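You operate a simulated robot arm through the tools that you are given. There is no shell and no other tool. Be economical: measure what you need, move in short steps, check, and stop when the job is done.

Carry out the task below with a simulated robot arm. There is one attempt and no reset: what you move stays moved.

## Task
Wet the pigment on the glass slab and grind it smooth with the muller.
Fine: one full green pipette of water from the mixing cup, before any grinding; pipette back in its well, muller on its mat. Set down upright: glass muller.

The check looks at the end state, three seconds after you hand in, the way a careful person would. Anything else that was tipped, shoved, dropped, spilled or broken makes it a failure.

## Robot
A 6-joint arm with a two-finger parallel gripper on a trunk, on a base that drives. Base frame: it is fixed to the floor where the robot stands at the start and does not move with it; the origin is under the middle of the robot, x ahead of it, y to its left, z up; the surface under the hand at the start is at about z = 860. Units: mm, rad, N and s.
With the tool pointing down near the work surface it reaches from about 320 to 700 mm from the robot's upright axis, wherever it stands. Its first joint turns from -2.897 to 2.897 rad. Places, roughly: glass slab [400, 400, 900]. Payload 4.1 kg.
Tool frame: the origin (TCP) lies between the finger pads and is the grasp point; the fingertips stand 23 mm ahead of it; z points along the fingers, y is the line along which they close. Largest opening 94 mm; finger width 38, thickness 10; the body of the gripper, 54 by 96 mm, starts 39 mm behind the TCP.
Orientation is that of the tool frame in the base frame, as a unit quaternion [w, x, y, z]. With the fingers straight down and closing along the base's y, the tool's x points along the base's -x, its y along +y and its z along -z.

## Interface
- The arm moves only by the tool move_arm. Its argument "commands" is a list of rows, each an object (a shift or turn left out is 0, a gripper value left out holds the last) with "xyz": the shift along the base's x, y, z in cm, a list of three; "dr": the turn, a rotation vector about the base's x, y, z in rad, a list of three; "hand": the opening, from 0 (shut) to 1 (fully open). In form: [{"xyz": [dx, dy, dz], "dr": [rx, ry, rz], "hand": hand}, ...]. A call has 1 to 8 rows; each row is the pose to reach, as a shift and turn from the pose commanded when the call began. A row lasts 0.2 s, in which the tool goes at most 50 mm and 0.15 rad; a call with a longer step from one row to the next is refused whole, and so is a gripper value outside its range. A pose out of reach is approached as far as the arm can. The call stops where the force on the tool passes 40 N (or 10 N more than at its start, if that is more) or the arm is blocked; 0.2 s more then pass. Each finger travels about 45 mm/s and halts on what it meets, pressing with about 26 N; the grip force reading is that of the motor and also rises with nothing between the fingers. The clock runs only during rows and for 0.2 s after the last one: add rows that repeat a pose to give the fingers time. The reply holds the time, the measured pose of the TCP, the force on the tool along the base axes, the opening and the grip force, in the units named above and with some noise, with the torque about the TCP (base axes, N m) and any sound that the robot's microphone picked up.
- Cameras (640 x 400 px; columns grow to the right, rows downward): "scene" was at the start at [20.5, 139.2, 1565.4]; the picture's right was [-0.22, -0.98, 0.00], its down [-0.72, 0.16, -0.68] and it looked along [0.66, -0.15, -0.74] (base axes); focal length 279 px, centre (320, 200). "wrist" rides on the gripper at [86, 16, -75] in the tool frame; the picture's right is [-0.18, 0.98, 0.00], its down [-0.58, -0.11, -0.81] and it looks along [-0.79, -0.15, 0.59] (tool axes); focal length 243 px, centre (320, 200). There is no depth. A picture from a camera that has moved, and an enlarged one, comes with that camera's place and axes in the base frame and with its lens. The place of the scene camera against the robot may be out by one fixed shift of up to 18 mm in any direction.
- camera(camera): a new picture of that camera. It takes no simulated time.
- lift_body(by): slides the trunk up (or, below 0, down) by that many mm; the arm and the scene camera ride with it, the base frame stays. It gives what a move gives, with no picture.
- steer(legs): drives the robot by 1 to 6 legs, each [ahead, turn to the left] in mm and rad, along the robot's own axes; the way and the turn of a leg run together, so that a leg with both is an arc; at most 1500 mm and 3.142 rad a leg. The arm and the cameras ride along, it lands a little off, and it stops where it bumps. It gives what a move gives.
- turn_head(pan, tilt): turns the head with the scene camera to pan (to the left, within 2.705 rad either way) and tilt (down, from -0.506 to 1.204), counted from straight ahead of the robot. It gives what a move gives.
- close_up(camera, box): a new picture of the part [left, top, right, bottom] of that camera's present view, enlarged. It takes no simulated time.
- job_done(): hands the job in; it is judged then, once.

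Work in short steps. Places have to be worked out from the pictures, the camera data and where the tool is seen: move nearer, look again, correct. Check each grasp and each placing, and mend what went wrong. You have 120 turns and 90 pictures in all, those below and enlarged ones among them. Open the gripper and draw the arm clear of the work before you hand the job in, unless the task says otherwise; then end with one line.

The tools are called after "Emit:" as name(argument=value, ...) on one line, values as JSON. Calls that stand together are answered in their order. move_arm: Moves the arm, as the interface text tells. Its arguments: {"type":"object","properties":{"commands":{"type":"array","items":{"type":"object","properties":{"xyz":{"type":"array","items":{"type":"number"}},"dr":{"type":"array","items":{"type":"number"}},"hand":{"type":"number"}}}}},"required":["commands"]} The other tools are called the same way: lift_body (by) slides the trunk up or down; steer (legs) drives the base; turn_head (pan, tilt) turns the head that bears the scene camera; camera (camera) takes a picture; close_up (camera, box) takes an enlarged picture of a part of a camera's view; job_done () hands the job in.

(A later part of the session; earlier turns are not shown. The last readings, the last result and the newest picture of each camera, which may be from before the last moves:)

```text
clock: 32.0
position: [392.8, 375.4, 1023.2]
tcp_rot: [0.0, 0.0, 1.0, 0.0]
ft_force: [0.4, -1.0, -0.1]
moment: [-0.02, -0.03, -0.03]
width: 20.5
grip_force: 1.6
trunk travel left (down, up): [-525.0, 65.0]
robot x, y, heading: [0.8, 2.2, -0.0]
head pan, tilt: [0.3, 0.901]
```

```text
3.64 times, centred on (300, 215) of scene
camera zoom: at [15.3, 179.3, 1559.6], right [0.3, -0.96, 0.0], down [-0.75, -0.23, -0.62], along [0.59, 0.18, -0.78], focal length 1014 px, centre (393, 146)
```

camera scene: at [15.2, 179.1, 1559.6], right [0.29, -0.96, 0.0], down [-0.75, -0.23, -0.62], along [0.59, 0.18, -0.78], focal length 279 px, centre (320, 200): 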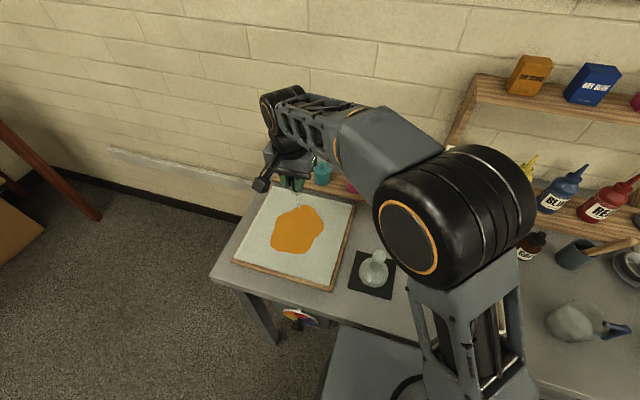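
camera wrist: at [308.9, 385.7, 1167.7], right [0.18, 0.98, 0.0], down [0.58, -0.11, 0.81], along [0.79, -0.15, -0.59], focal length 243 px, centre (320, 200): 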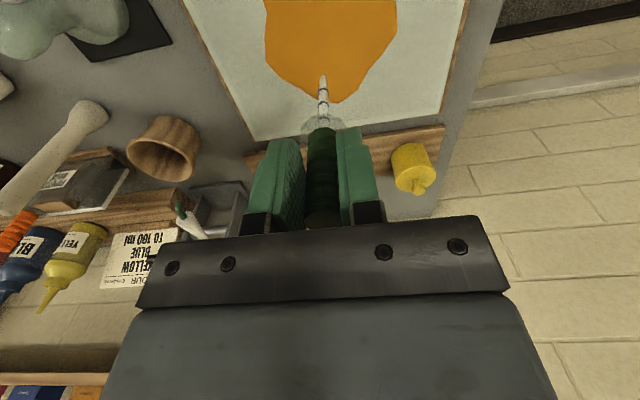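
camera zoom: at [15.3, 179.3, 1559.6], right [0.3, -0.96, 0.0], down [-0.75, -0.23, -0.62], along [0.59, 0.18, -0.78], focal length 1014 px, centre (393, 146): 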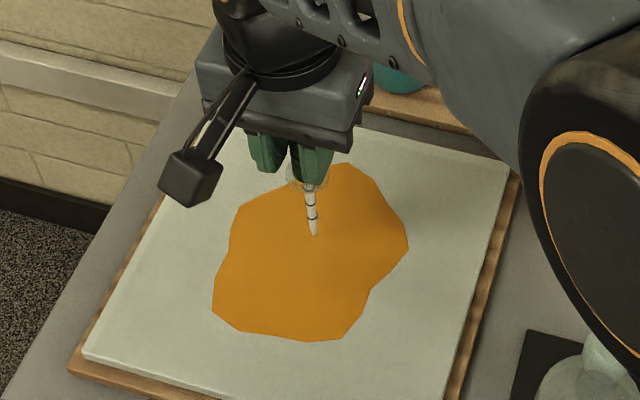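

The tip hangs over the middle of the pigment. Squeeze now.

Emit:
move_arm(commands=[{"hand": 0.15}, {"hand": 0.05}, {"hand": 0.0}, {"hand": 0.0}, {"hand": 0.0}, {"hand": 0.0}])

Emit:
close_up(camera="wrist", box=[240, 20, 400, 140])

Emit:
close_up(camera="scene", box=[240, 160, 360, 270])

```text
clock: 33.5
position: [393.2, 374.7, 1024.0]
tcp_rot: [0.0, 0.0, 1.0, 0.001]
ft_force: [-0.1, -1.1, -0.3]
moment: [0.01, -0.01, 0.03]
width: 19.7
grip_force: 25.9
trunk travel left (down, up): [-525.0, 65.0]
robot x, y, heading: [-1.2, -0.2, 0.001]
head pan, tilt: [0.3, 0.901]
```

```text
3.33 times, centred on (320, 80) of wrist
camera zoom: at [305.7, 391.1, 1097.8], right [0.18, 0.98, 0.0], down [0.58, -0.11, 0.81], along [0.79, -0.15, -0.59], focal length 809 px, centre (320, 600)
```

zoom: 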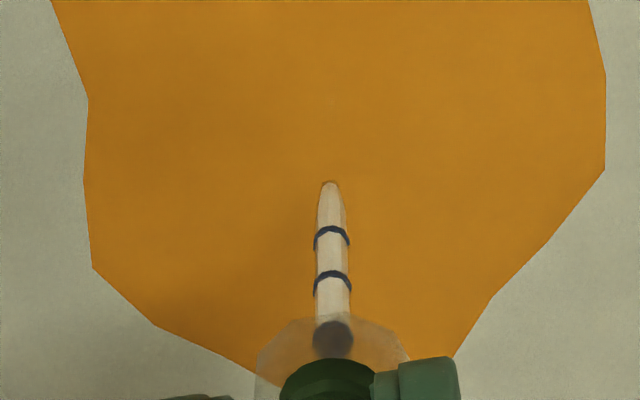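

```text
3.64 times, centred on (300, 215) of scene
camera zoom: at [15.2, 179.2, 1559.6], right [0.3, -0.96, 0.0], down [-0.75, -0.23, -0.62], along [0.59, 0.18, -0.78], focal length 1014 px, centre (393, 146)
```

zoom: 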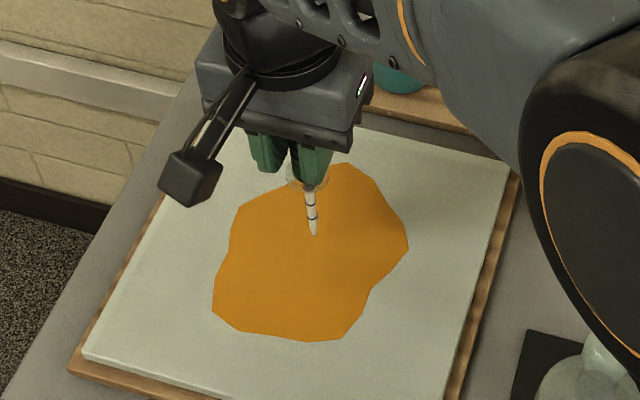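

It is dispensing slowly: the column dropped. I keep squeezing.

Emit:
move_arm(commands=[{"hand": 0.0}, {"hand": 0.0}, {"hand": 0.0}, {"hand": 0.0}, {"hand": 0.0}, {"hand": 0.0}, {"hand": 0.0}, {"hand": 0.0}])

Emit:
close_up(camera="wrist", box=[240, 20, 400, 140])

```text
clock: 35.2
position: [392.5, 375.2, 1024.1]
tcp_rot: [0.001, 0.0, 1.0, -0.001]
ft_force: [0.1, 0.6, -0.9]
moment: [-0.01, -0.04, 0.0]
width: 19.4
grip_force: 25.8
trunk travel left (down, up): [-525.0, 65.0]
robot x, y, heading: [5.3, 1.7, -0.001]
head pan, tilt: [0.3, 0.901]
```

```text
3.33 times, centred on (320, 80) of wrist
camera zoom: at [305.6, 391.1, 1097.8], right [0.18, 0.98, 0.0], down [0.58, -0.11, 0.81], along [0.79, -0.15, -0.59], focal length 809 px, centre (320, 600)
```

zoom: 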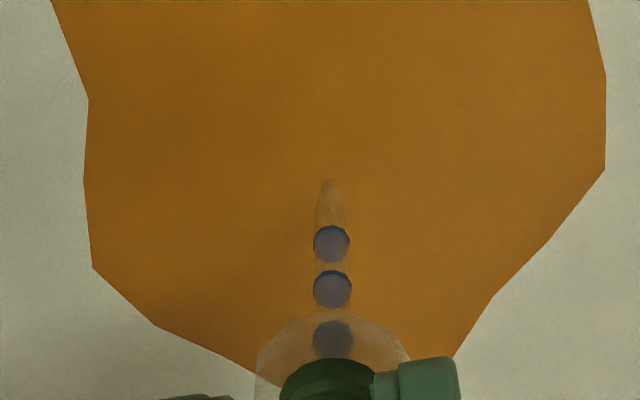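

The pipette is empty and the pigment darkened (wet). I raise and carry the pipette back to the rack.

Emit:
move_arm(commands=[{"xyz": [0, 0, 4]}, {"xyz": [0, 0, 8.5]}, {"xyz": [0, 0, 13]}, {"xyz": [0, 0, 16.5]}, {"xyz": [1.4, -4.3, 16.5]}, {"xyz": [2.8, -8.6, 16.5]}, {"xyz": [4.2, -12.9, 16.5]}, {"xyz": [5.6, -17.2, 16.5]}])

Emit:
move_arm(commands=[{"xyz": [1.4, -4.3, 0]}, {"xyz": [2.8, -8.6, 0]}, {"xyz": [4.2, -12.9, 0]}, {"xyz": [5.6, -17.2, 0]}, {"xyz": [7, -21.5, 0]}, {"xyz": [7.8, -24.1, 0]}, {"xyz": [7.8, -24.1, 0]}])

Emit:
close_up(camera="wrist", box=[240, 0, 400, 130])

```text
clock: 37.0
position: [448.0, 199.9, 1187.9]
tcp_rot: [0.0, 0.0, 1.0, 0.0]
ft_force: [-0.3, -1.0, 0.2]
moment: [0.01, 0.0, 0.01]
width: 19.6
grip_force: 25.8
trunk travel left (down, up): [-525.0, 65.0]
robot x, y, heading: [-1.0, -1.8, -0.002]
head pan, tilt: [0.3, 0.901]
```

```text
clock: 38.6
position: [526.0, -39.2, 1188.8]
tcp_rot: [0.0, 0.0, 1.0, 0.0]
ft_force: [0.4, -0.1, -0.6]
moment: [0.01, -0.02, -0.02]
width: 19.8
grip_force: 25.4
trunk travel left (down, up): [-525.0, 65.0]
robot x, y, heading: [-2.2, 0.7, -0.0]
head pan, tilt: [0.3, 0.901]
```

```text
3.08 times, centred on (320, 65) of wrist
camera zoom: at [439.5, -24.1, 1263.0], right [0.18, 0.98, 0.0], down [0.58, -0.11, 0.81], along [0.79, -0.15, -0.59], focal length 746 px, centre (320, 615)
```

zoom: 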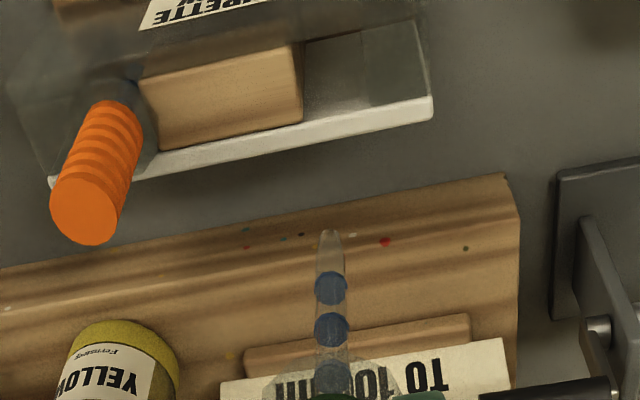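

Commanded offsets since the lift are +1 mm x, −1 mm y; I correct these and lower to just above the well for a check.

Emit:
move_arm(commands=[{"xyz": [-0.1, 0.1, -3]}, {"xyz": [-0.1, 0.1, -6]}, {"xyz": [-0.1, 0.1, -9.5]}, {"xyz": [-0.1, 0.1, -9.5]}])

Emit:
close_up(camera="wrist", box=[240, 0, 400, 130])

Emit:
turn_head(pan=-0.22, tilt=0.827)

Emit:
camera(camera="scene")

```text
clock: 39.6
position: [525.0, -38.7, 1093.1]
tcp_rot: [0.001, 0.0, 1.0, 0.001]
ft_force: [0.4, -0.5, 0.3]
moment: [0.02, -0.01, -0.04]
width: 20.1
grip_force: 26.3
trunk travel left (down, up): [-525.0, 65.0]
robot x, y, heading: [-0.1, 1.8, -0.005]
head pan, tilt: [0.3, 0.901]
```

```text
3.08 times, centred on (320, 65) of wrist
camera zoom: at [437.4, -22.1, 1168.2], right [0.18, 0.98, 0.0], down [0.58, -0.11, 0.81], along [0.79, -0.15, -0.59], focal length 746 px, centre (320, 615)
```

zoom: 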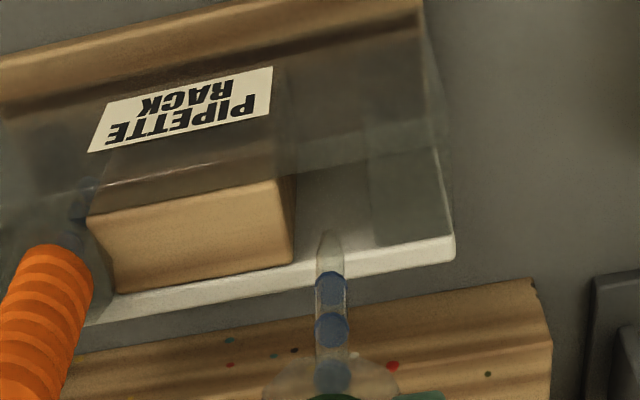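

```text
clock: 40.6
position: [523.7, -37.3, 1093.9]
tcp_rot: [-0.001, -0.001, 1.0, 0.0]
ft_force: [-0.2, -0.2, 0.7]
moment: [0.0, 0.0, 0.02]
width: 19.3
grip_force: 25.9
trunk travel left (down, up): [-525.0, 65.0]
robot x, y, heading: [0.5, 0.3, -0.002]
head pan, tilt: [-0.22, 0.827]
```

```text
43 pictures are left
camera scene: at [20.5, 139.4, 1565.3], right [-0.22, -0.98, 0.0], down [-0.72, 0.16, -0.68], along [0.66, -0.15, -0.74], focal length 279 px, centre (320, 200)
```

scene: 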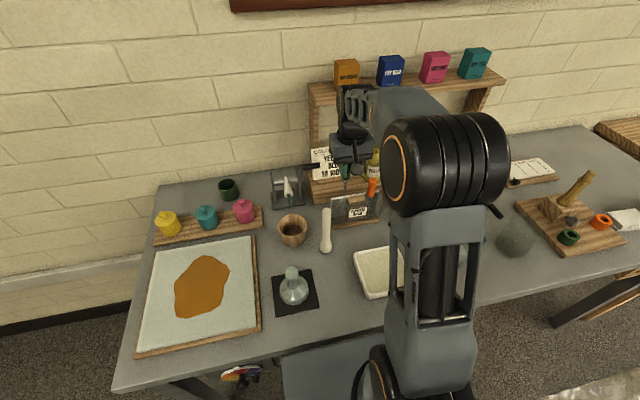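

Alignment looks right over the green well's slot. I lower gently, watching force.

Emit:
move_arm(commands=[{"xyz": [0.05, 0, -1]}, {"xyz": [0.05, 0, -2]}, {"xyz": [0.05, 0, -3]}, {"xyz": [0.05, 0, -4]}, {"xyz": [0.05, 0, -5]}, {"xyz": [0.05, 0, -6]}, {"xyz": [0.05, 0, -7]}, {"xyz": [0.05, 0, -7]}])

Emit:
close_up(camera="wrist", box=[240, 40, 400, 170])

```text
clock: 42.4
position: [527.8, -38.7, 1024.4]
tcp_rot: [0.0, 0.001, 1.0, 0.0]
ft_force: [-0.7, 0.1, 0.2]
moment: [0.0, 0.0, 0.02]
width: 19.8
grip_force: 25.9
trunk travel left (down, up): [-525.0, 65.0]
robot x, y, heading: [-2.7, 0.8, 0.001]
head pan, tilt: [-0.22, 0.827]
```

```text
3.08 times, centred on (320, 105) of wrist
camera zoom: at [439.2, -21.5, 1097.5], right [0.18, 0.98, 0.0], down [0.58, -0.11, 0.81], along [0.79, -0.15, -0.59], focal length 746 px, centre (320, 492)
```

zoom: 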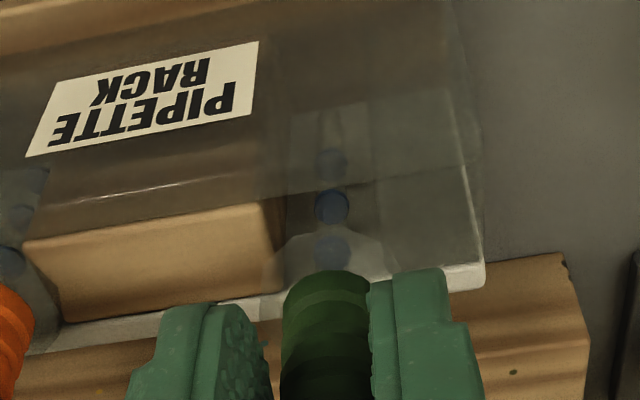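

Going in cleanly. I lower the last ~17 mm in small steps.

Emit:
move_arm(commands=[{"xyz": [0, 0, -0.5]}, {"xyz": [0, 0, -1]}, {"xyz": [0, 0, -1.3]}, {"xyz": [0, 0, -1.5]}, {"xyz": [0, 0, -1.5]}])

Emit:
close_up(camera="wrist", box=[240, 40, 400, 170])

```text
clock: 43.6
position: [525.2, -38.6, 1008.6]
tcp_rot: [0.0, 0.0, 1.0, 0.0]
ft_force: [-0.2, 0.0, -0.4]
moment: [-0.06, -0.02, 0.0]
width: 19.7
grip_force: 26.3
trunk travel left (down, up): [-525.0, 65.0]
robot x, y, heading: [-2.1, -0.6, -0.0]
head pan, tilt: [-0.22, 0.827]
```

```text
3.08 times, centred on (320, 105) of wrist
camera zoom: at [439.1, -21.9, 1082.6], right [0.18, 0.98, 0.0], down [0.58, -0.11, 0.81], along [0.79, -0.15, -0.59], focal length 746 px, centre (320, 492)
```

zoom: 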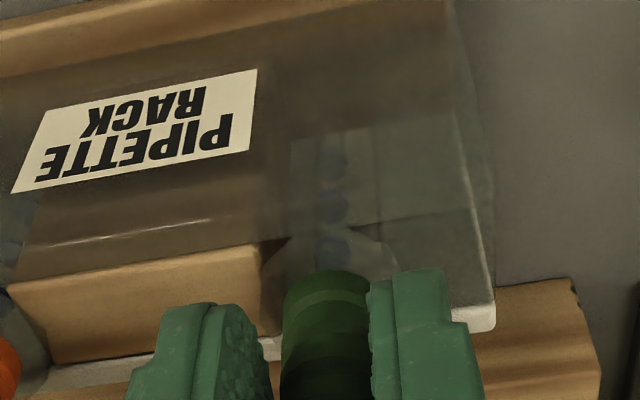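

Almost seated; another few mm until contact, then release.

Emit:
move_arm(commands=[{"xyz": [0, 0, -0.1]}, {"xyz": [0, 0, -0.2]}, {"xyz": [0, 0, -0.3]}, {"xyz": [0, 0, -0.3]}])

```text
clock: 44.6
position: [527.3, -38.0, 1007.6]
tcp_rot: [0.004, 0.0, 1.0, 0.0]
ft_force: [2.9, -1.5, 30.7]
moment: [-0.17, -0.49, -0.06]
width: 19.5
grip_force: 25.6
trunk travel left (down, up): [-525.0, 65.0]
robot x, y, heading: [3.5, -1.7, -0.003]
head pan, tilt: [-0.22, 0.827]
```

Seated (30 N contact). Ease up 2 mm and open the fingers.

Emit:
move_arm(commands=[{"xyz": [0, 0, 0.15]}, {"xyz": [0, 0, 0.15], "hand": 0.22}, {"xyz": [0, 0, 0.15], "hand": 0.3}, {"xyz": [0, 0, 0.15], "hand": 0.5}, {"xyz": [0, 0, 0.15], "hand": 0.5}])

Emit:
camera(camera="wrist")

```text
clock: 45.8
position: [527.4, -38.5, 1006.1]
tcp_rot: [0.001, 0.0, 1.0, 0.0]
ft_force: [-0.4, 0.0, -0.3]
moment: [-0.04, 0.01, -0.02]
width: 47.0
grip_force: 0.1
trunk travel left (down, up): [-525.0, 65.0]
robot x, y, heading: [1.8, 1.2, 0.002]
head pan, tilt: [-0.22, 0.827]
```

```text
40 pictures are left
camera wrist: at [438.9, -21.6, 1080.9], right [0.18, 0.98, 0.0], down [0.58, -0.11, 0.81], along [0.79, -0.15, -0.59], focal length 243 px, centre (320, 200)
```

wrist: 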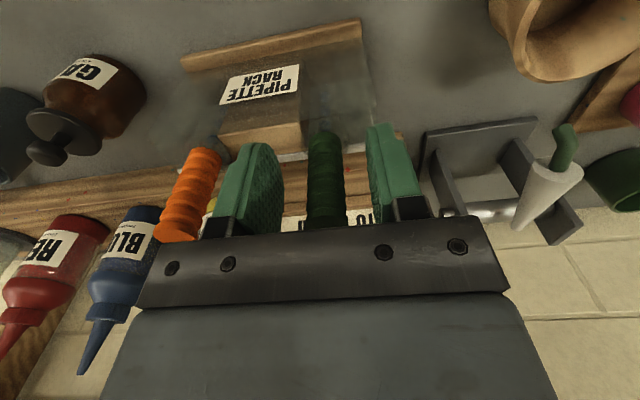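

The pipette stands in its well. I withdraw up and head for the muller, near (341, 140).

Emit:
move_arm(commands=[{"xyz": [0, 0, 4]}, {"xyz": [0, 0, 8]}, {"xyz": [0, 0, 11]}, {"xyz": [-4, 3, 12]}, {"xyz": [-8, 6, 12]}, {"xyz": [-12, 9, 12]}, {"xyz": [-16, 12, 12], "hand": 0.8}, {"xyz": [-20, 14.5, 12]}])

Emit:
move_arm(commands=[{"xyz": [-1.5, 3.3, 0]}, {"xyz": [-1.5, 3.3, 0]}])

Emit:
camera(camera="wrist")

Emit:
camera(camera="scene")

```text
refused: row 4 steps farther than a row can; nothing moved
```

```text
clock: 46.4
position: [510.2, -4.5, 1005.6]
tcp_rot: [0.0, 0.001, 1.0, 0.001]
ft_force: [0.0, -0.8, 0.4]
moment: [0.02, 0.0, -0.03]
width: 47.0
grip_force: 0.0
trunk travel left (down, up): [-525.0, 65.0]
robot x, y, heading: [1.3, -0.5, 0.001]
head pan, tilt: [-0.22, 0.827]
```

```text
39 pictures are left
camera wrist: at [423.6, 11.9, 1080.7], right [0.18, 0.98, 0.0], down [0.58, -0.11, 0.81], along [0.79, -0.15, -0.59], focal length 243 px, centre (320, 200)
```

wrist: 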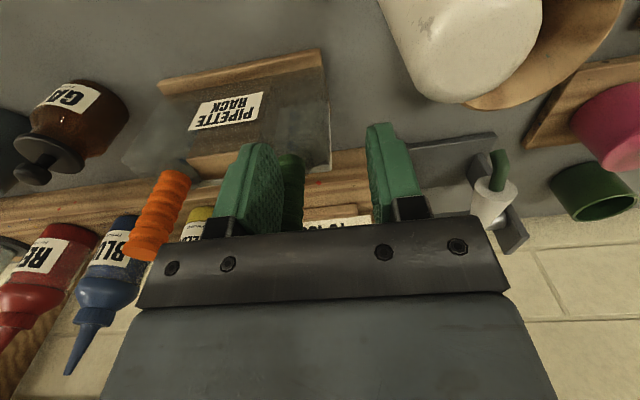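

```text
38 pictures are left
camera scene: at [20.3, 139.6, 1565.3], right [-0.22, -0.98, 0.0], down [-0.72, 0.16, -0.68], along [0.66, -0.15, -0.74], focal length 279 px, centre (320, 200)
```

scene: 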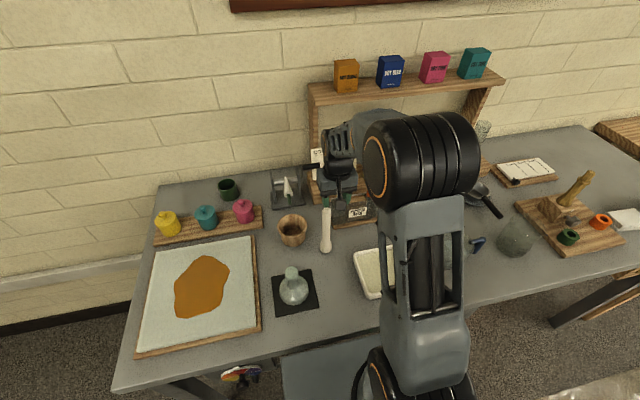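

A chaining mistake: the lift row was refused and the sideways shift ran at bulb height, so the finger may have pushed the pipette. I reverse precisely and then inspect.

Emit:
move_arm(commands=[{"xyz": [0.75, -1.6, 0]}, {"xyz": [1.5, -3.3, 0]}, {"xyz": [1.5, -3.3, 0]}])

Emit:
camera(camera="wrist")

```text
clock: 47.2
position: [526.3, -38.7, 1005.6]
tcp_rot: [0.0, 0.0, 1.0, 0.0]
ft_force: [-0.5, 0.9, 0.2]
moment: [0.0, -0.02, -0.01]
width: 46.9
grip_force: 0.0
trunk travel left (down, up): [-525.0, 65.0]
robot x, y, heading: [-2.9, 2.5, 0.002]
head pan, tilt: [-0.22, 0.827]
```

```text
37 pictures are left
camera wrist: at [439.2, -21.5, 1081.0], right [0.18, 0.98, 0.0], down [0.58, -0.11, 0.81], along [0.79, -0.15, -0.59], focal length 243 px, centre (320, 200)
```

wrist: 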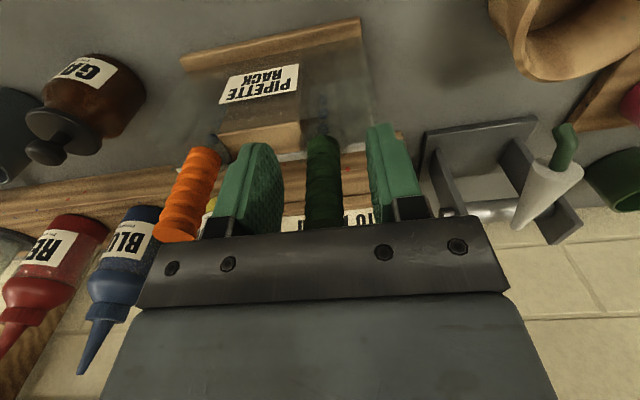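

The rack hasn't moved; the pipette looks nearly as before. A close look.

Emit:
close_up(camera="wrist", box=[220, 60, 420, 220])

Emit:
close_up(camera="scene", box=[300, 140, 400, 240])

```text
2.50 times, centred on (320, 140) of wrist
camera zoom: at [439.2, -21.5, 1081.0], right [0.18, 0.98, 0.0], down [0.58, -0.11, 0.81], along [0.79, -0.15, -0.59], focal length 606 px, centre (320, 350)
```

zoom: 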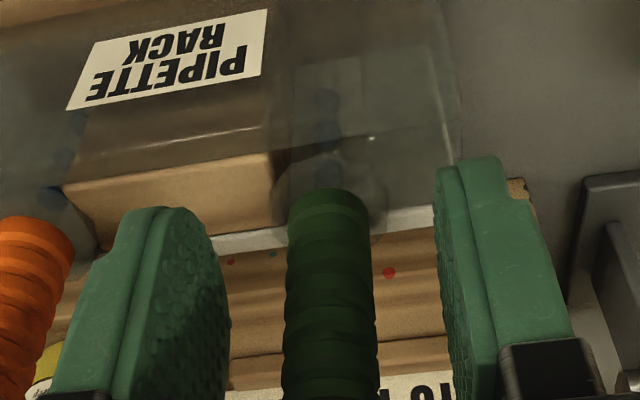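

```text
4.00 times, centred on (350, 190) of scene
camera zoom: at [20.6, 139.3, 1565.3], right [-0.22, -0.98, 0.0], down [-0.72, 0.16, -0.68], along [0.66, -0.15, -0.74], focal length 1116 px, centre (200, 240)
```

zoom: 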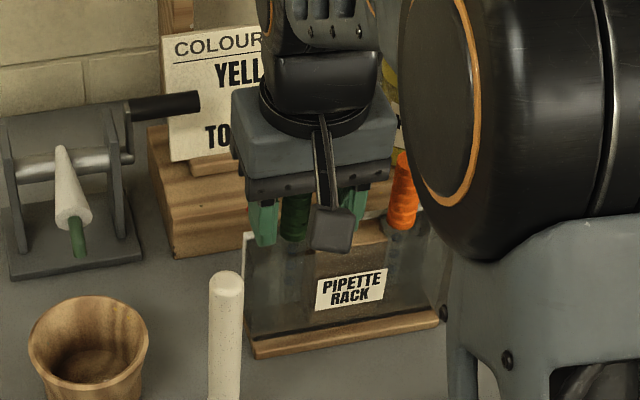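

The bulb sits a few mm higher/farther than before, so it may be unseated. I regrip it (this re-aligns it) and press it down to its seat.

Emit:
move_arm(commands=[{"hand": 0.3}, {"hand": 0.22}, {"hand": 0.19}, {"hand": 0.1}, {"hand": 0.1}])

Emit:
close_up(camera="wrist", box=[220, 60, 420, 220])

```text
clock: 48.4
position: [526.6, -38.0, 1006.1]
tcp_rot: [0.0, 0.0, 1.0, 0.0]
ft_force: [-0.8, -0.4, 0.6]
moment: [-0.04, -0.02, -0.04]
width: 19.3
grip_force: 25.5
trunk travel left (down, up): [-525.0, 65.0]
robot x, y, heading: [4.0, 0.6, -0.0]
head pan, tilt: [-0.22, 0.827]
```

```text
2.50 times, centred on (320, 140) of wrist
camera zoom: at [439.1, -21.3, 1081.0], right [0.18, 0.98, 0.0], down [0.58, -0.11, 0.81], along [0.79, -0.15, -0.59], focal length 606 px, centre (320, 350)
```

zoom: 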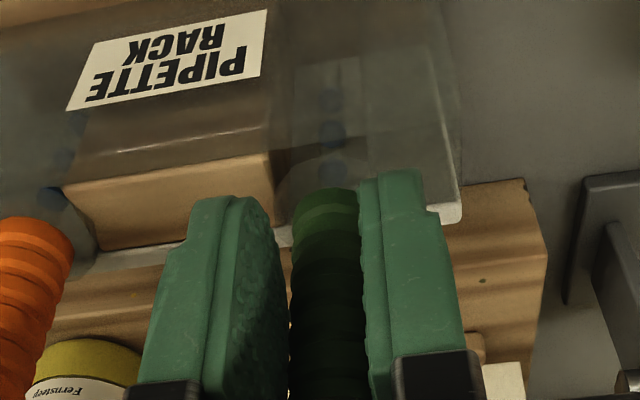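

Now lower gently to find the seat.

Emit:
move_arm(commands=[{"xyz": [0, 0, -0.15]}, {"xyz": [0, 0, -0.3]}, {"xyz": [0, 0, -0.45]}, {"xyz": [0, 0, -0.6]}, {"xyz": [0, 0, -0.6]}])

Emit:
close_up(camera="wrist", box=[220, 60, 420, 220])

```text
clock: 49.4
position: [526.7, -37.5, 1006.1]
tcp_rot: [0.006, 0.0, 1.0, -0.001]
ft_force: [-10.6, 2.4, 16.8]
moment: [0.12, 0.25, 0.03]
width: 19.0
grip_force: 25.8
trunk travel left (down, up): [-525.0, 65.0]
robot x, y, heading: [-2.1, -1.6, -0.004]
head pan, tilt: [-0.22, 0.827]
stopped in row 5: the force on the tool passed its limit at 42 N (the readings are from after the stop); the commanded pose is now the measured one
```

```text
2.50 times, centred on (320, 140) of wrist
camera zoom: at [438.0, -21.4, 1079.5], right [0.18, 0.98, 0.0], down [0.57, -0.11, 0.81], along [0.8, -0.15, -0.58], focal length 606 px, centre (320, 350)
```

zoom: 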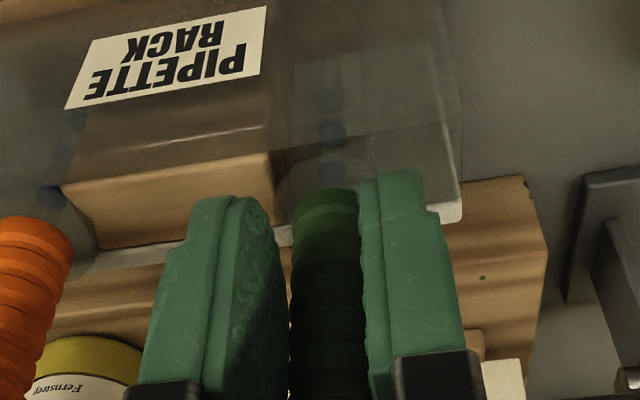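

Contact came at once, so it's bottomed; perhaps it's only shifted in x. I release, lift straight up and inspect unobstructed.

Emit:
move_arm(commands=[{"xyz": [0, 0, 0.1]}, {"xyz": [0, 0, 0.1], "hand": 0.25}, {"xyz": [0, 0, 0.1], "hand": 0.5}, {"xyz": [0, 0, 0.1], "hand": 0.5}, {"xyz": [0, 0, 3]}, {"xyz": [0, 0, 7]}, {"xyz": [0, 0, 9.3]}, {"xyz": [0, 0, 9.3]}])

Emit:
camera(camera="wrist")

Emit:
close_up(camera="wrist", box=[180, 0, 380, 140])

```text
clock: 51.2
position: [528.4, -38.5, 1098.2]
tcp_rot: [0.005, -0.001, 1.0, 0.0]
ft_force: [0.1, 0.2, -0.1]
moment: [0.01, 0.01, 0.02]
width: 46.9
grip_force: 0.1
trunk travel left (down, up): [-525.0, 65.0]
robot x, y, heading: [1.1, 1.9, -0.003]
head pan, tilt: [-0.22, 0.827]
```

```text
32 pictures are left
camera wrist: at [440.1, -21.8, 1171.6], right [0.18, 0.98, 0.0], down [0.57, -0.11, 0.81], along [0.8, -0.15, -0.58], focal length 243 px, centre (320, 200)
```

wrist: 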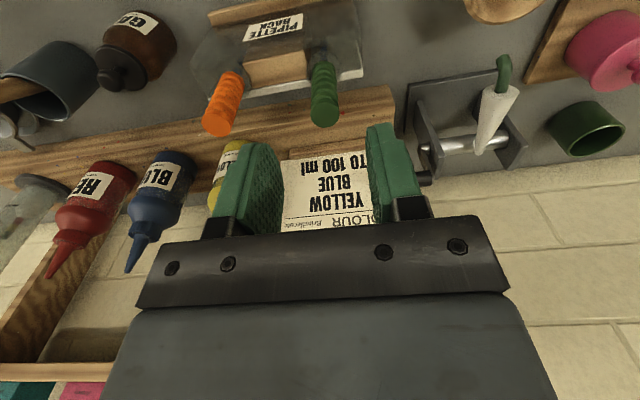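

```text
2.86 times, centred on (280, 70) of wrist
camera zoom: at [440.1, -21.8, 1171.6], right [0.18, 0.98, 0.0], down [0.57, -0.11, 0.81], along [0.8, -0.15, -0.58], focal length 693 px, centre (434, 571)
```

zoom: 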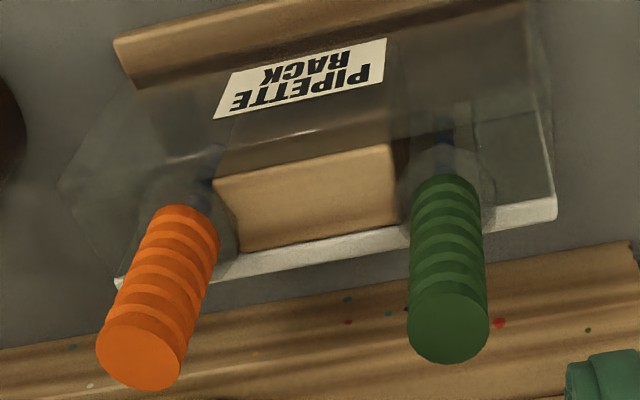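

For a like-for-like comparison I turn the head to its earlier pose and take the same close-up as before grasping.

Emit:
turn_head(pan=-0.499, tilt=0.75)

Emit:
close_up(camera="scene", box=[220, 150, 380, 250])

```text
clock: 52.0
position: [527.3, -38.7, 1098.1]
tcp_rot: [0.005, 0.0, 1.0, 0.0]
ft_force: [-1.1, 0.0, -0.1]
moment: [0.02, 0.03, -0.02]
width: 47.2
grip_force: 0.1
trunk travel left (down, up): [-525.0, 65.0]
robot x, y, heading: [1.1, -2.0, 0.001]
head pan, tilt: [-0.499, 0.75]
```

```text
4.00 times, centred on (300, 200) of scene
camera zoom: at [15.8, 117.1, 1571.5], right [-0.48, -0.88, 0.0], down [-0.6, 0.33, -0.73], along [0.64, -0.35, -0.68], focal length 1116 px, centre (400, 200)
```

zoom: 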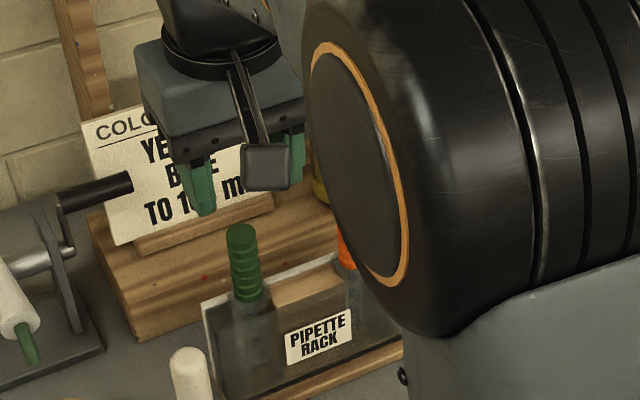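

Compared with the earlier picture the pipette is within ~3 mm of its original place, upright and seated in its well — good. Now I rise and go to the muller.

Emit:
move_arm(commands=[{"xyz": [0, 0, 4], "dr": [0, 0.01, 0]}, {"xyz": [-3.5, 3, 5], "dr": [0, 0.01, 0]}, {"xyz": [-7, 6, 5], "dr": [0, 0.01, 0]}, {"xyz": [-10.5, 9, 5], "dr": [0, 0.01, 0]}, {"xyz": [-14, 12, 5], "dr": [0, 0.01, 0]}, {"xyz": [-17.5, 15, 5], "dr": [0, 0.01, 0]}, {"xyz": [-21, 17.8, 5], "dr": [0, 0.01, 0], "hand": 0.8}, {"xyz": [-21, 17.8, 5], "dr": [0, 0.01, 0]}])

Emit:
camera(camera="wrist")

Emit:
camera(camera="scene")

```text
clock: 53.8
position: [317.7, 140.1, 1147.0]
tcp_rot: [0.0, 0.0, 1.0, 0.001]
ft_force: [0.6, -0.6, 0.0]
moment: [-0.02, -0.03, 0.03]
width: 75.0
grip_force: 0.0
trunk travel left (down, up): [-525.0, 65.0]
robot x, y, heading: [-2.0, -0.3, -0.003]
head pan, tilt: [-0.499, 0.75]
```

```text
29 pictures are left
camera wrist: at [229.8, 157.1, 1221.3], right [0.18, 0.98, 0.0], down [0.58, -0.11, 0.81], along [0.79, -0.15, -0.59], focal length 243 px, centre (320, 200)
```

wrist: 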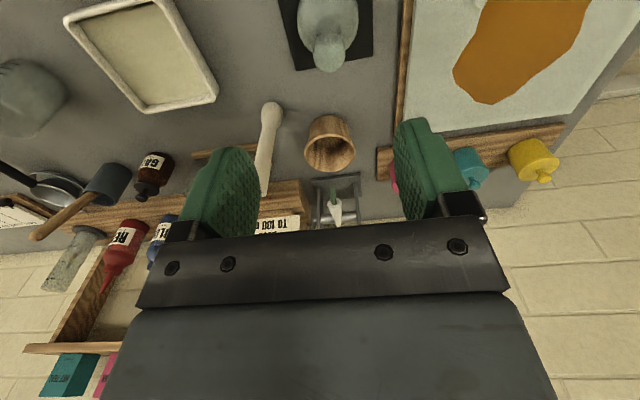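

```text
28 pictures are left
camera scene: at [15.6, 117.1, 1571.5], right [-0.48, -0.88, 0.0], down [-0.6, 0.33, -0.73], along [0.64, -0.35, -0.68], focal length 279 px, centre (320, 200)
```

scene: 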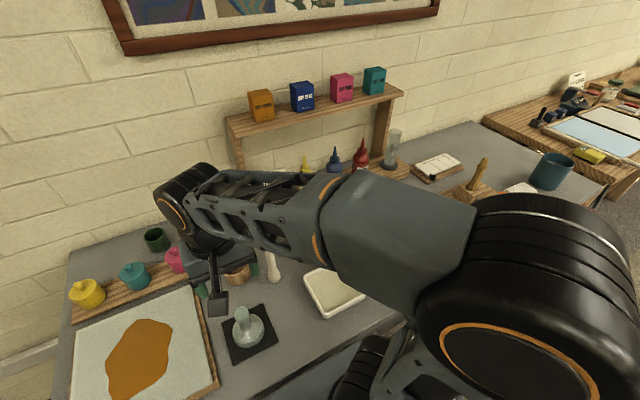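

Emit:
close_up(camera="wrist", box=[260, 0, 390, 90])

Emit:
close_up(camera="scene", box=[200, 285, 300, 375])

```text
4.44 times, centred on (325, 45) of wrist
camera zoom: at [229.8, 157.1, 1221.3], right [0.18, 0.98, 0.0], down [0.58, -0.11, 0.81], along [0.79, -0.15, -0.59], focal length 1078 px, centre (298, 889)
```

zoom: 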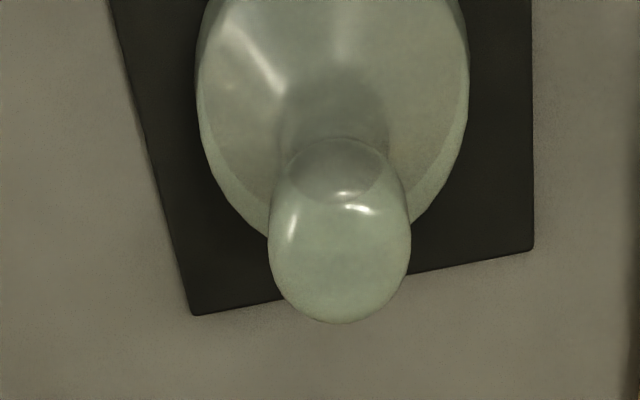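

```text
4.44 times, centred on (250, 330) of scene
camera zoom: at [15.6, 117.1, 1571.5], right [-0.48, -0.88, 0.0], down [-0.6, 0.33, -0.73], along [0.64, -0.35, -0.68], focal length 1240 px, centre (631, -378)
```

zoom: 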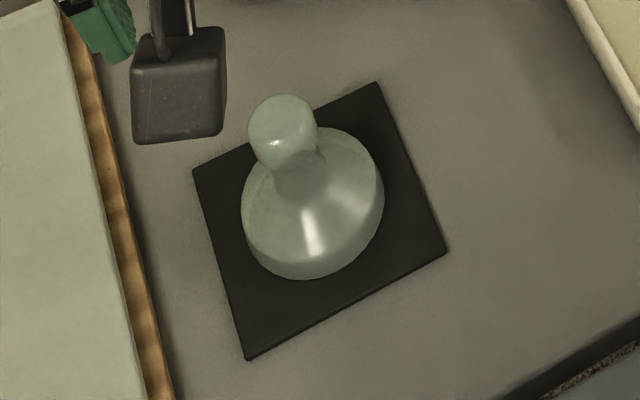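

Mat centre ≈ (338, 146), knob centre ≈ z 958, ~32 mm wide. I move above it and look.

Emit:
move_arm(commands=[{"xyz": [2, 0.6, -3], "hand": 0.7}, {"xyz": [2, 0.6, -7]}, {"xyz": [2, 0.6, -11]}, {"xyz": [2, 0.6, -13.5]}, {"xyz": [2, 0.6, -13.5]}])

Emit:
camera(camera="wrist")

```text
clock: 55.0
position: [337.4, 146.3, 1012.0]
tcp_rot: [0.0, 0.001, 1.0, 0.0]
ft_force: [0.0, -0.3, -0.2]
moment: [0.0, 0.01, 0.0]
width: 66.0
grip_force: 0.0
trunk travel left (down, up): [-525.0, 65.0]
robot x, y, heading: [-1.2, 0.2, 0.0]
head pan, tilt: [-0.499, 0.75]
```

```text
25 pictures are left
camera wrist: at [250.8, 162.5, 1086.0], right [0.18, 0.98, 0.0], down [0.58, -0.11, 0.81], along [0.79, -0.15, -0.59], focal length 243 px, centre (320, 200)
```

wrist: 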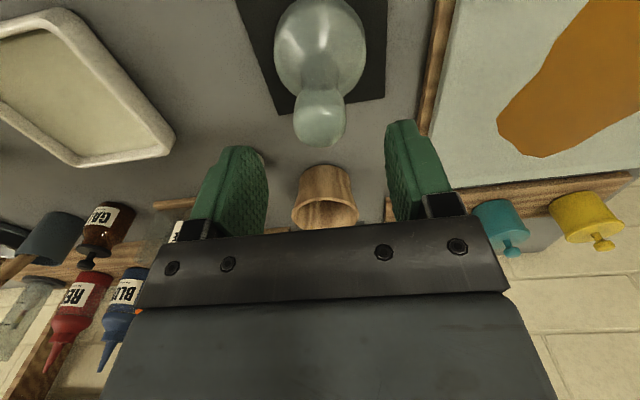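

Triangulation confirms the knob at (338, 146, 958). I descend around it and close.

Emit:
move_arm(commands=[{"xyz": [0.05, 0, -2]}, {"xyz": [0.05, 0, -4]}, {"xyz": [0.05, 0, -5.6]}, {"xyz": [0.05, 0, -5.6], "hand": 0.45}, {"xyz": [0.05, 0, -5.6], "hand": 0.35}, {"xyz": [0.05, 0, -5.6], "hand": 0.2}, {"xyz": [0.05, 0, -5.6], "hand": 0.0}, {"xyz": [0.05, 0, -5.6], "hand": 0.0}])

Emit:
camera(camera="wrist")

```text
clock: 56.8
position: [338.1, 145.8, 955.1]
tcp_rot: [0.0, 0.0, 1.0, -0.001]
ft_force: [1.0, 0.5, 0.7]
moment: [0.01, 0.0, 0.01]
width: 30.1
grip_force: 26.1
trunk travel left (down, up): [-525.0, 65.0]
robot x, y, heading: [-5.7, -3.2, -0.001]
head pan, tilt: [-0.499, 0.75]
```

```text
24 pictures are left
camera wrist: at [251.6, 162.4, 1030.2], right [0.18, 0.98, 0.0], down [0.58, -0.11, 0.81], along [0.79, -0.15, -0.59], focal length 243 px, centre (320, 200)
```

wrist: 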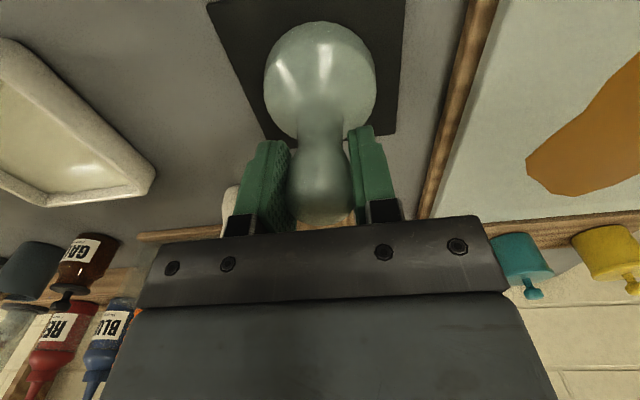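

Firm grip on the knob at 30 mm. I lift and carry the muller over the pigment.

Emit:
move_arm(commands=[{"xyz": [0, 0, 3]}, {"xyz": [0, 0, 6]}, {"xyz": [0, 0, 9]}, {"xyz": [1, 4.5, 9]}, {"xyz": [2, 9, 9]}, {"xyz": [3, 13.5, 9]}, {"xyz": [4, 18, 9]}, {"xyz": [4, 18, 9]}])

Emit:
camera(camera="wrist")

```text
clock: 58.6
position: [379.2, 325.1, 1045.2]
tcp_rot: [-0.001, 0.0, 1.0, -0.002]
ft_force: [-0.3, 0.1, -4.3]
moment: [-0.01, -0.01, -0.02]
width: 30.0
grip_force: 26.1
trunk travel left (down, up): [-525.0, 65.0]
robot x, y, heading: [-0.9, -2.0, -0.0]
head pan, tilt: [-0.499, 0.75]
```

```text
23 pictures are left
camera wrist: at [292.8, 341.9, 1120.4], right [0.18, 0.98, 0.0], down [0.58, -0.11, 0.81], along [0.79, -0.15, -0.59], focal length 243 px, centre (320, 200)
```

wrist: 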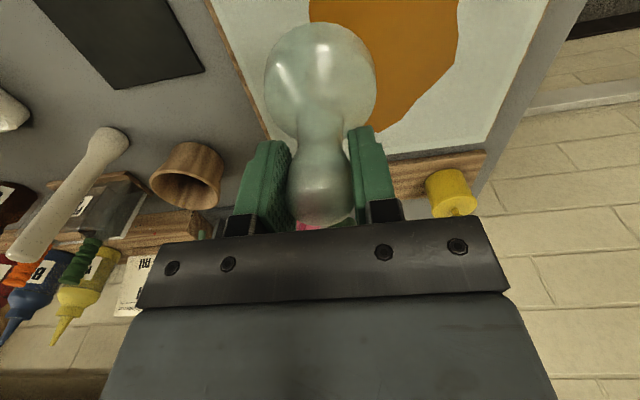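

Muller held upright. I move above the pigment centre and lower slowly until contact.

Emit:
move_arm(commands=[{"xyz": [0.8, 4.7, 0]}, {"xyz": [0.8, 4.7, -2]}, {"xyz": [0.8, 4.7, -4]}, {"xyz": [0.8, 4.7, -4.6]}, {"xyz": [0.8, 4.7, -5]}, {"xyz": [0.8, 4.7, -5.3]}, {"xyz": [0.8, 4.7, -5.5]}, {"xyz": [0.8, 4.7, -5.5]}])

```text
clock: 60.4
position: [386.2, 372.6, 990.6]
tcp_rot: [0.0, 0.0, 1.0, -0.001]
ft_force: [-0.3, -0.8, -5.3]
moment: [0.02, -0.02, 0.0]
width: 30.3
grip_force: 26.5
trunk travel left (down, up): [-525.0, 65.0]
robot x, y, heading: [-2.9, 1.9, -0.002]
head pan, tilt: [-0.499, 0.75]
```

Emit:
move_arm(commands=[{"xyz": [0, 0, -0.2]}, {"xyz": [0, 0, -0.4]}, {"xyz": [0, 0, -0.6]}, {"xyz": [0, 0, -0.7]}, {"xyz": [0, 0, -0.7]}])

Emit:
camera(camera="wrist")

```text
clock: 61.6
position: [387.3, 373.3, 983.9]
tcp_rot: [-0.001, -0.001, 1.0, -0.001]
ft_force: [-0.8, -0.9, -5.2]
moment: [0.02, 0.02, 0.01]
width: 30.1
grip_force: 25.4
trunk travel left (down, up): [-525.0, 65.0]
robot x, y, heading: [-0.6, 0.0, 0.001]
head pan, tilt: [-0.499, 0.75]
```

```text
22 pictures are left
camera wrist: at [299.6, 389.4, 1058.0], right [0.18, 0.98, 0.0], down [0.58, -0.11, 0.81], along [0.79, -0.15, -0.59], focal length 243 px, centre (320, 200)
```

wrist: 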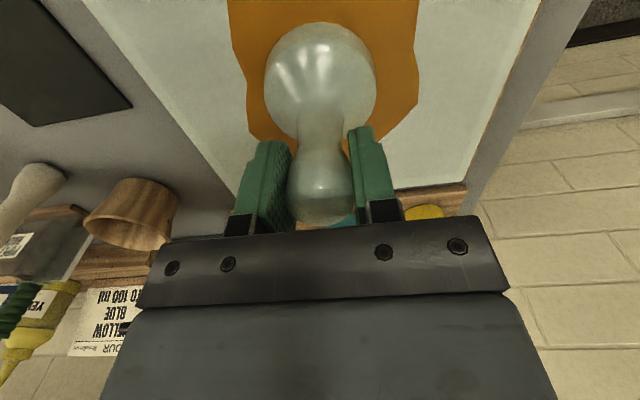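

No contact yet; continue down in 1.5 mm steps.

Emit:
move_arm(commands=[{"xyz": [0, 0, -0.15]}, {"xyz": [0, 0, -0.3]}, {"xyz": [0, 0, -0.45]}, {"xyz": [0, 0, -0.6]}, {"xyz": [0, 0, -0.75]}, {"xyz": [0, 0, -0.9]}, {"xyz": [0, 0, -1.0]}, {"xyz": [0, 0, -1.0]}])

```text
clock: 63.4
position: [386.8, 373.6, 974.0]
tcp_rot: [-0.001, 0.0, 1.0, -0.001]
ft_force: [0.4, 0.6, 1.8]
moment: [-0.02, 0.16, -0.02]
width: 30.6
grip_force: 26.2
trunk travel left (down, up): [-525.0, 65.0]
robot x, y, heading: [-1.3, 0.4, 0.001]
head pan, tilt: [-0.499, 0.75]
```

Contact (≈7 N). I press a bit more and make the first grinding circle.

Emit:
move_arm(commands=[{"xyz": [0, 0, -0.1]}, {"xyz": [2, 0, -0.1]}, {"xyz": [1.4, 1.4, -0.1]}, {"xyz": [0, 2, -0.1]}, {"xyz": [-1.4, 1.4, -0.1]}, {"xyz": [-2, 0, -0.1]}, {"xyz": [-1.4, -1.4, -0.1]}, {"xyz": [0, -2, -0.1]}])

Emit:
camera(camera="wrist")

```text
clock: 65.2
position: [385.3, 351.5, 973.2]
tcp_rot: [-0.001, 0.0, 1.0, 0.0]
ft_force: [-3.3, 1.2, 15.0]
moment: [0.29, 0.12, -0.09]
width: 30.4
grip_force: 25.7
trunk travel left (down, up): [-525.0, 65.0]
robot x, y, heading: [-0.6, 4.5, 0.002]
head pan, tilt: [-0.499, 0.75]
```

```text
21 pictures are left
camera wrist: at [298.3, 367.8, 1047.4], right [0.18, 0.98, 0.0], down [0.58, -0.11, 0.81], along [0.79, -0.15, -0.59], focal length 243 px, centre (320, 200)
```

wrist: 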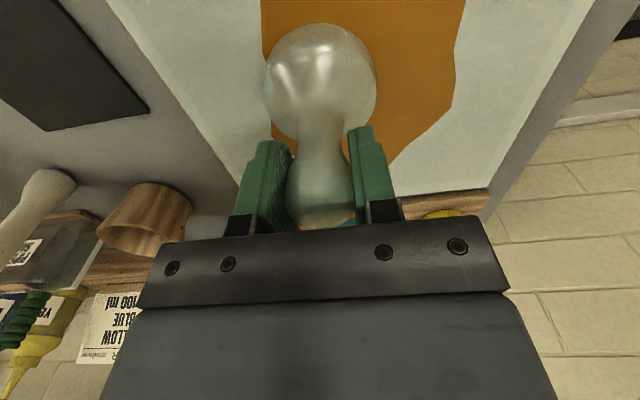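

Contact force ~20 N, fine. I continue with larger and shifted circles to cover the pigment.

Emit:
move_arm(commands=[{"xyz": [2.1, -0.1, 0]}, {"xyz": [3, 2, 0]}, {"xyz": [2.1, 4.1, 0]}, {"xyz": [0, 5, 0]}, {"xyz": [-2.1, 4.1, 0]}, {"xyz": [-3, 2, 0]}, {"xyz": [-2.1, -0.1, 0]}, {"xyz": [0, -1, 0]}])

Emit:
camera(camera="wrist")

```text
clock: 67.0
position: [386.6, 341.7, 972.2]
tcp_rot: [0.0, 0.0, 1.0, 0.001]
ft_force: [-0.6, 0.5, 11.8]
moment: [0.02, 0.16, -0.02]
width: 30.5
grip_force: 25.9
trunk travel left (down, up): [-525.0, 65.0]
robot x, y, heading: [-2.6, -0.5, 0.002]
head pan, tilt: [-0.499, 0.75]
```

```text
20 pictures are left
camera wrist: at [298.7, 358.0, 1047.2], right [0.18, 0.98, 0.0], down [0.58, -0.11, 0.81], along [0.79, -0.15, -0.59], focal length 243 px, centre (320, 200)
```

wrist: 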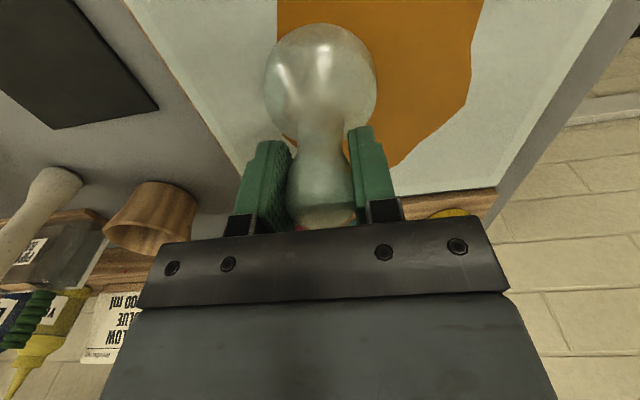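

Good, steady contact. Now the far and near parts.

Emit:
move_arm(commands=[{"xyz": [2.2, 1.2, 0]}, {"xyz": [4, 0.5, 0]}, {"xyz": [5.8, 1.2, 0]}, {"xyz": [6.5, 3, 0]}, {"xyz": [5.8, 4.8, 0]}, {"xyz": [4, 5.5, 0]}, {"xyz": [2.2, 4.8, 0]}, {"xyz": [1.5, 3, 0]}])

Emit:
move_arm(commands=[{"xyz": [-2.7, -1.8, 0]}, {"xyz": [-4.5, -2.5, 0]}, {"xyz": [-5.5, -1.8, 0]}, {"xyz": [-6, 0, 0]}, {"xyz": [-5.5, 1.8, 0]}, {"xyz": [-4.5, 2.5, 0]}, {"xyz": [-2.7, 1.8, 0]}, {"xyz": [-2, 0, 0]}])

Emit:
turn_head(pan=0.3, tilt=0.9)

Emit:
close_up(camera="scene", box=[220, 150, 380, 290])

```text
clock: 68.8
position: [401.0, 372.0, 973.5]
tcp_rot: [-0.001, 0.0, 1.0, 0.0]
ft_force: [0.1, -2.2, 0.3]
moment: [0.01, -0.11, -0.01]
width: 30.3
grip_force: 26.0
trunk travel left (down, up): [-525.0, 65.0]
robot x, y, heading: [-0.2, 0.9, 0.001]
head pan, tilt: [-0.499, 0.75]
```

```text
clock: 70.6
position: [381.2, 372.3, 974.3]
tcp_rot: [-0.001, 0.0, 1.0, -0.001]
ft_force: [-1.2, -0.7, -4.7]
moment: [-0.02, -0.03, -0.01]
width: 30.2
grip_force: 25.7
trunk travel left (down, up): [-525.0, 65.0]
robot x, y, heading: [-0.1, -1.4, 0.005]
head pan, tilt: [-0.499, 0.75]
```

```text
clock: 71.8
position: [380.7, 372.6, 973.0]
tcp_rot: [0.0, 0.001, 1.0, -0.001]
ft_force: [-0.6, 0.1, -5.0]
moment: [-0.01, -0.03, 0.0]
width: 30.3
grip_force: 26.1
trunk travel left (down, up): [-525.0, 65.0]
robot x, y, heading: [1.7, 5.8, 0.002]
head pan, tilt: [0.3, 0.901]
```

```text
2.86 times, centred on (300, 220) of scene
camera zoom: at [15.4, 179.4, 1559.6], right [0.3, -0.96, 0.0], down [-0.75, -0.23, -0.62], along [0.59, 0.18, -0.78], focal length 797 px, centre (377, 143)
```

zoom: 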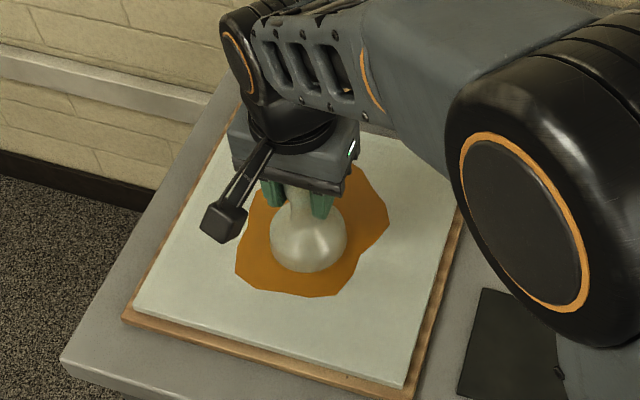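

The muller crept up in the grip and contact was lost; I press down again and keep grinding.

Emit:
move_arm(commands=[{"xyz": [0, 0, -0.15]}, {"xyz": [0, 0, -0.25]}, {"xyz": [0, 0, -0.3]}, {"xyz": [0, 0, -0.3]}])

```text
clock: 72.8
position: [381.2, 373.4, 972.0]
tcp_rot: [0.001, -0.001, 1.0, 0.0]
ft_force: [1.0, 2.3, 18.8]
moment: [-0.41, -0.04, 0.03]
width: 29.9
grip_force: 26.2
trunk travel left (down, up): [-525.0, 65.0]
robot x, y, heading: [0.3, -0.0, -0.004]
head pan, tilt: [0.3, 0.901]
```

Contact ~24 N. A full circle under pressure.

Emit:
move_arm(commands=[{"xyz": [-1.5, -2.1, 0]}, {"xyz": [0.6, -3, 0]}, {"xyz": [2.7, -2.1, 0]}, {"xyz": [4.1, 0, 0]}, {"xyz": [2.7, 2.1, 0]}, {"xyz": [0.6, 3, 0]}, {"xyz": [-1.5, 2.1, 0]}, {"xyz": [-2.4, 0, 0]}])

Emit:
close_up(camera="scene", box=[220, 150, 380, 290])

```text
clock: 74.5
position: [355.3, 373.3, 969.7]
tcp_rot: [0.0, -0.001, 1.0, -0.001]
ft_force: [0.7, 0.5, 17.9]
moment: [0.14, -0.34, 0.14]
width: 30.5
grip_force: 25.8
trunk travel left (down, up): [-525.0, 65.0]
robot x, y, heading: [0.1, -2.1, -0.002]
head pan, tilt: [0.3, 0.901]
```

```text
2.86 times, centred on (300, 220) of scene
camera zoom: at [14.0, 178.5, 1559.8], right [0.3, -0.95, 0.0], down [-0.75, -0.23, -0.62], along [0.59, 0.18, -0.78], focal length 797 px, centre (377, 143)
```

zoom: 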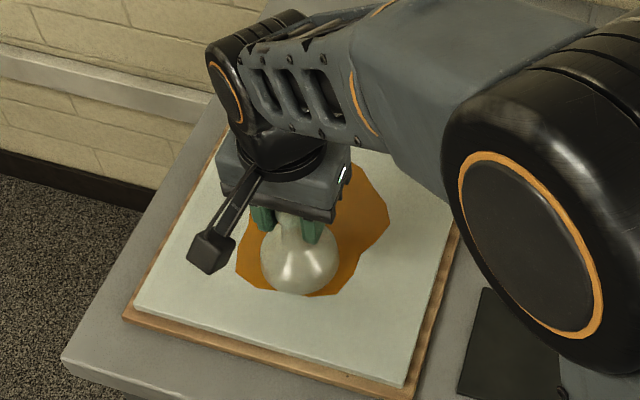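

Pressure holds. A longer loop reaching the far lobe.

Emit:
move_arm(commands=[{"xyz": [3, -2.5, 0]}, {"xyz": [6, -2.2, -0.05]}, {"xyz": [9, -1, -0.05]}, {"xyz": [9, 1.5, -0.05]}, {"xyz": [6, 2.5, -0.05]}, {"xyz": [3, 2.5, -0.05]}, {"xyz": [0, 2, -0.05]}, {"xyz": [0, -1, -0.05]}])

Emit:
close_up(camera="scene", box=[220, 150, 380, 290])

```text
clock: 76.3
position: [357.7, 361.8, 969.0]
tcp_rot: [0.0, 0.0, 1.0, 0.0]
ft_force: [-0.6, -2.0, 12.3]
moment: [0.18, -0.35, 0.09]
width: 30.5
grip_force: 26.0
trunk travel left (down, up): [-525.0, 65.0]
robot x, y, heading: [-4.1, 0.1, 0.003]
head pan, tilt: [0.3, 0.901]
```

```text
2.86 times, centred on (300, 220) of scene
camera zoom: at [14.0, 178.4, 1559.7], right [0.3, -0.95, 0.0], down [-0.75, -0.23, -0.62], along [0.59, 0.18, -0.78], focal length 797 px, centre (377, 143)
```

zoom: 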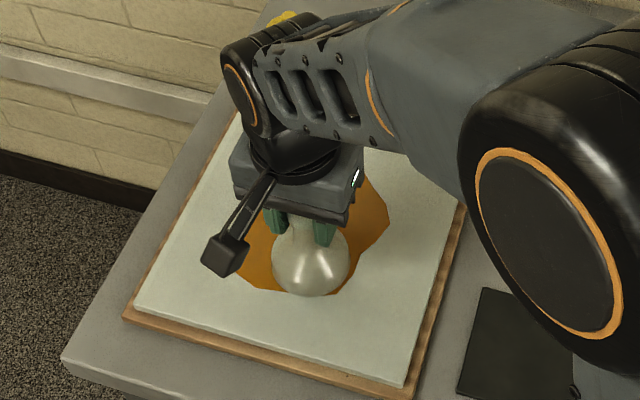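

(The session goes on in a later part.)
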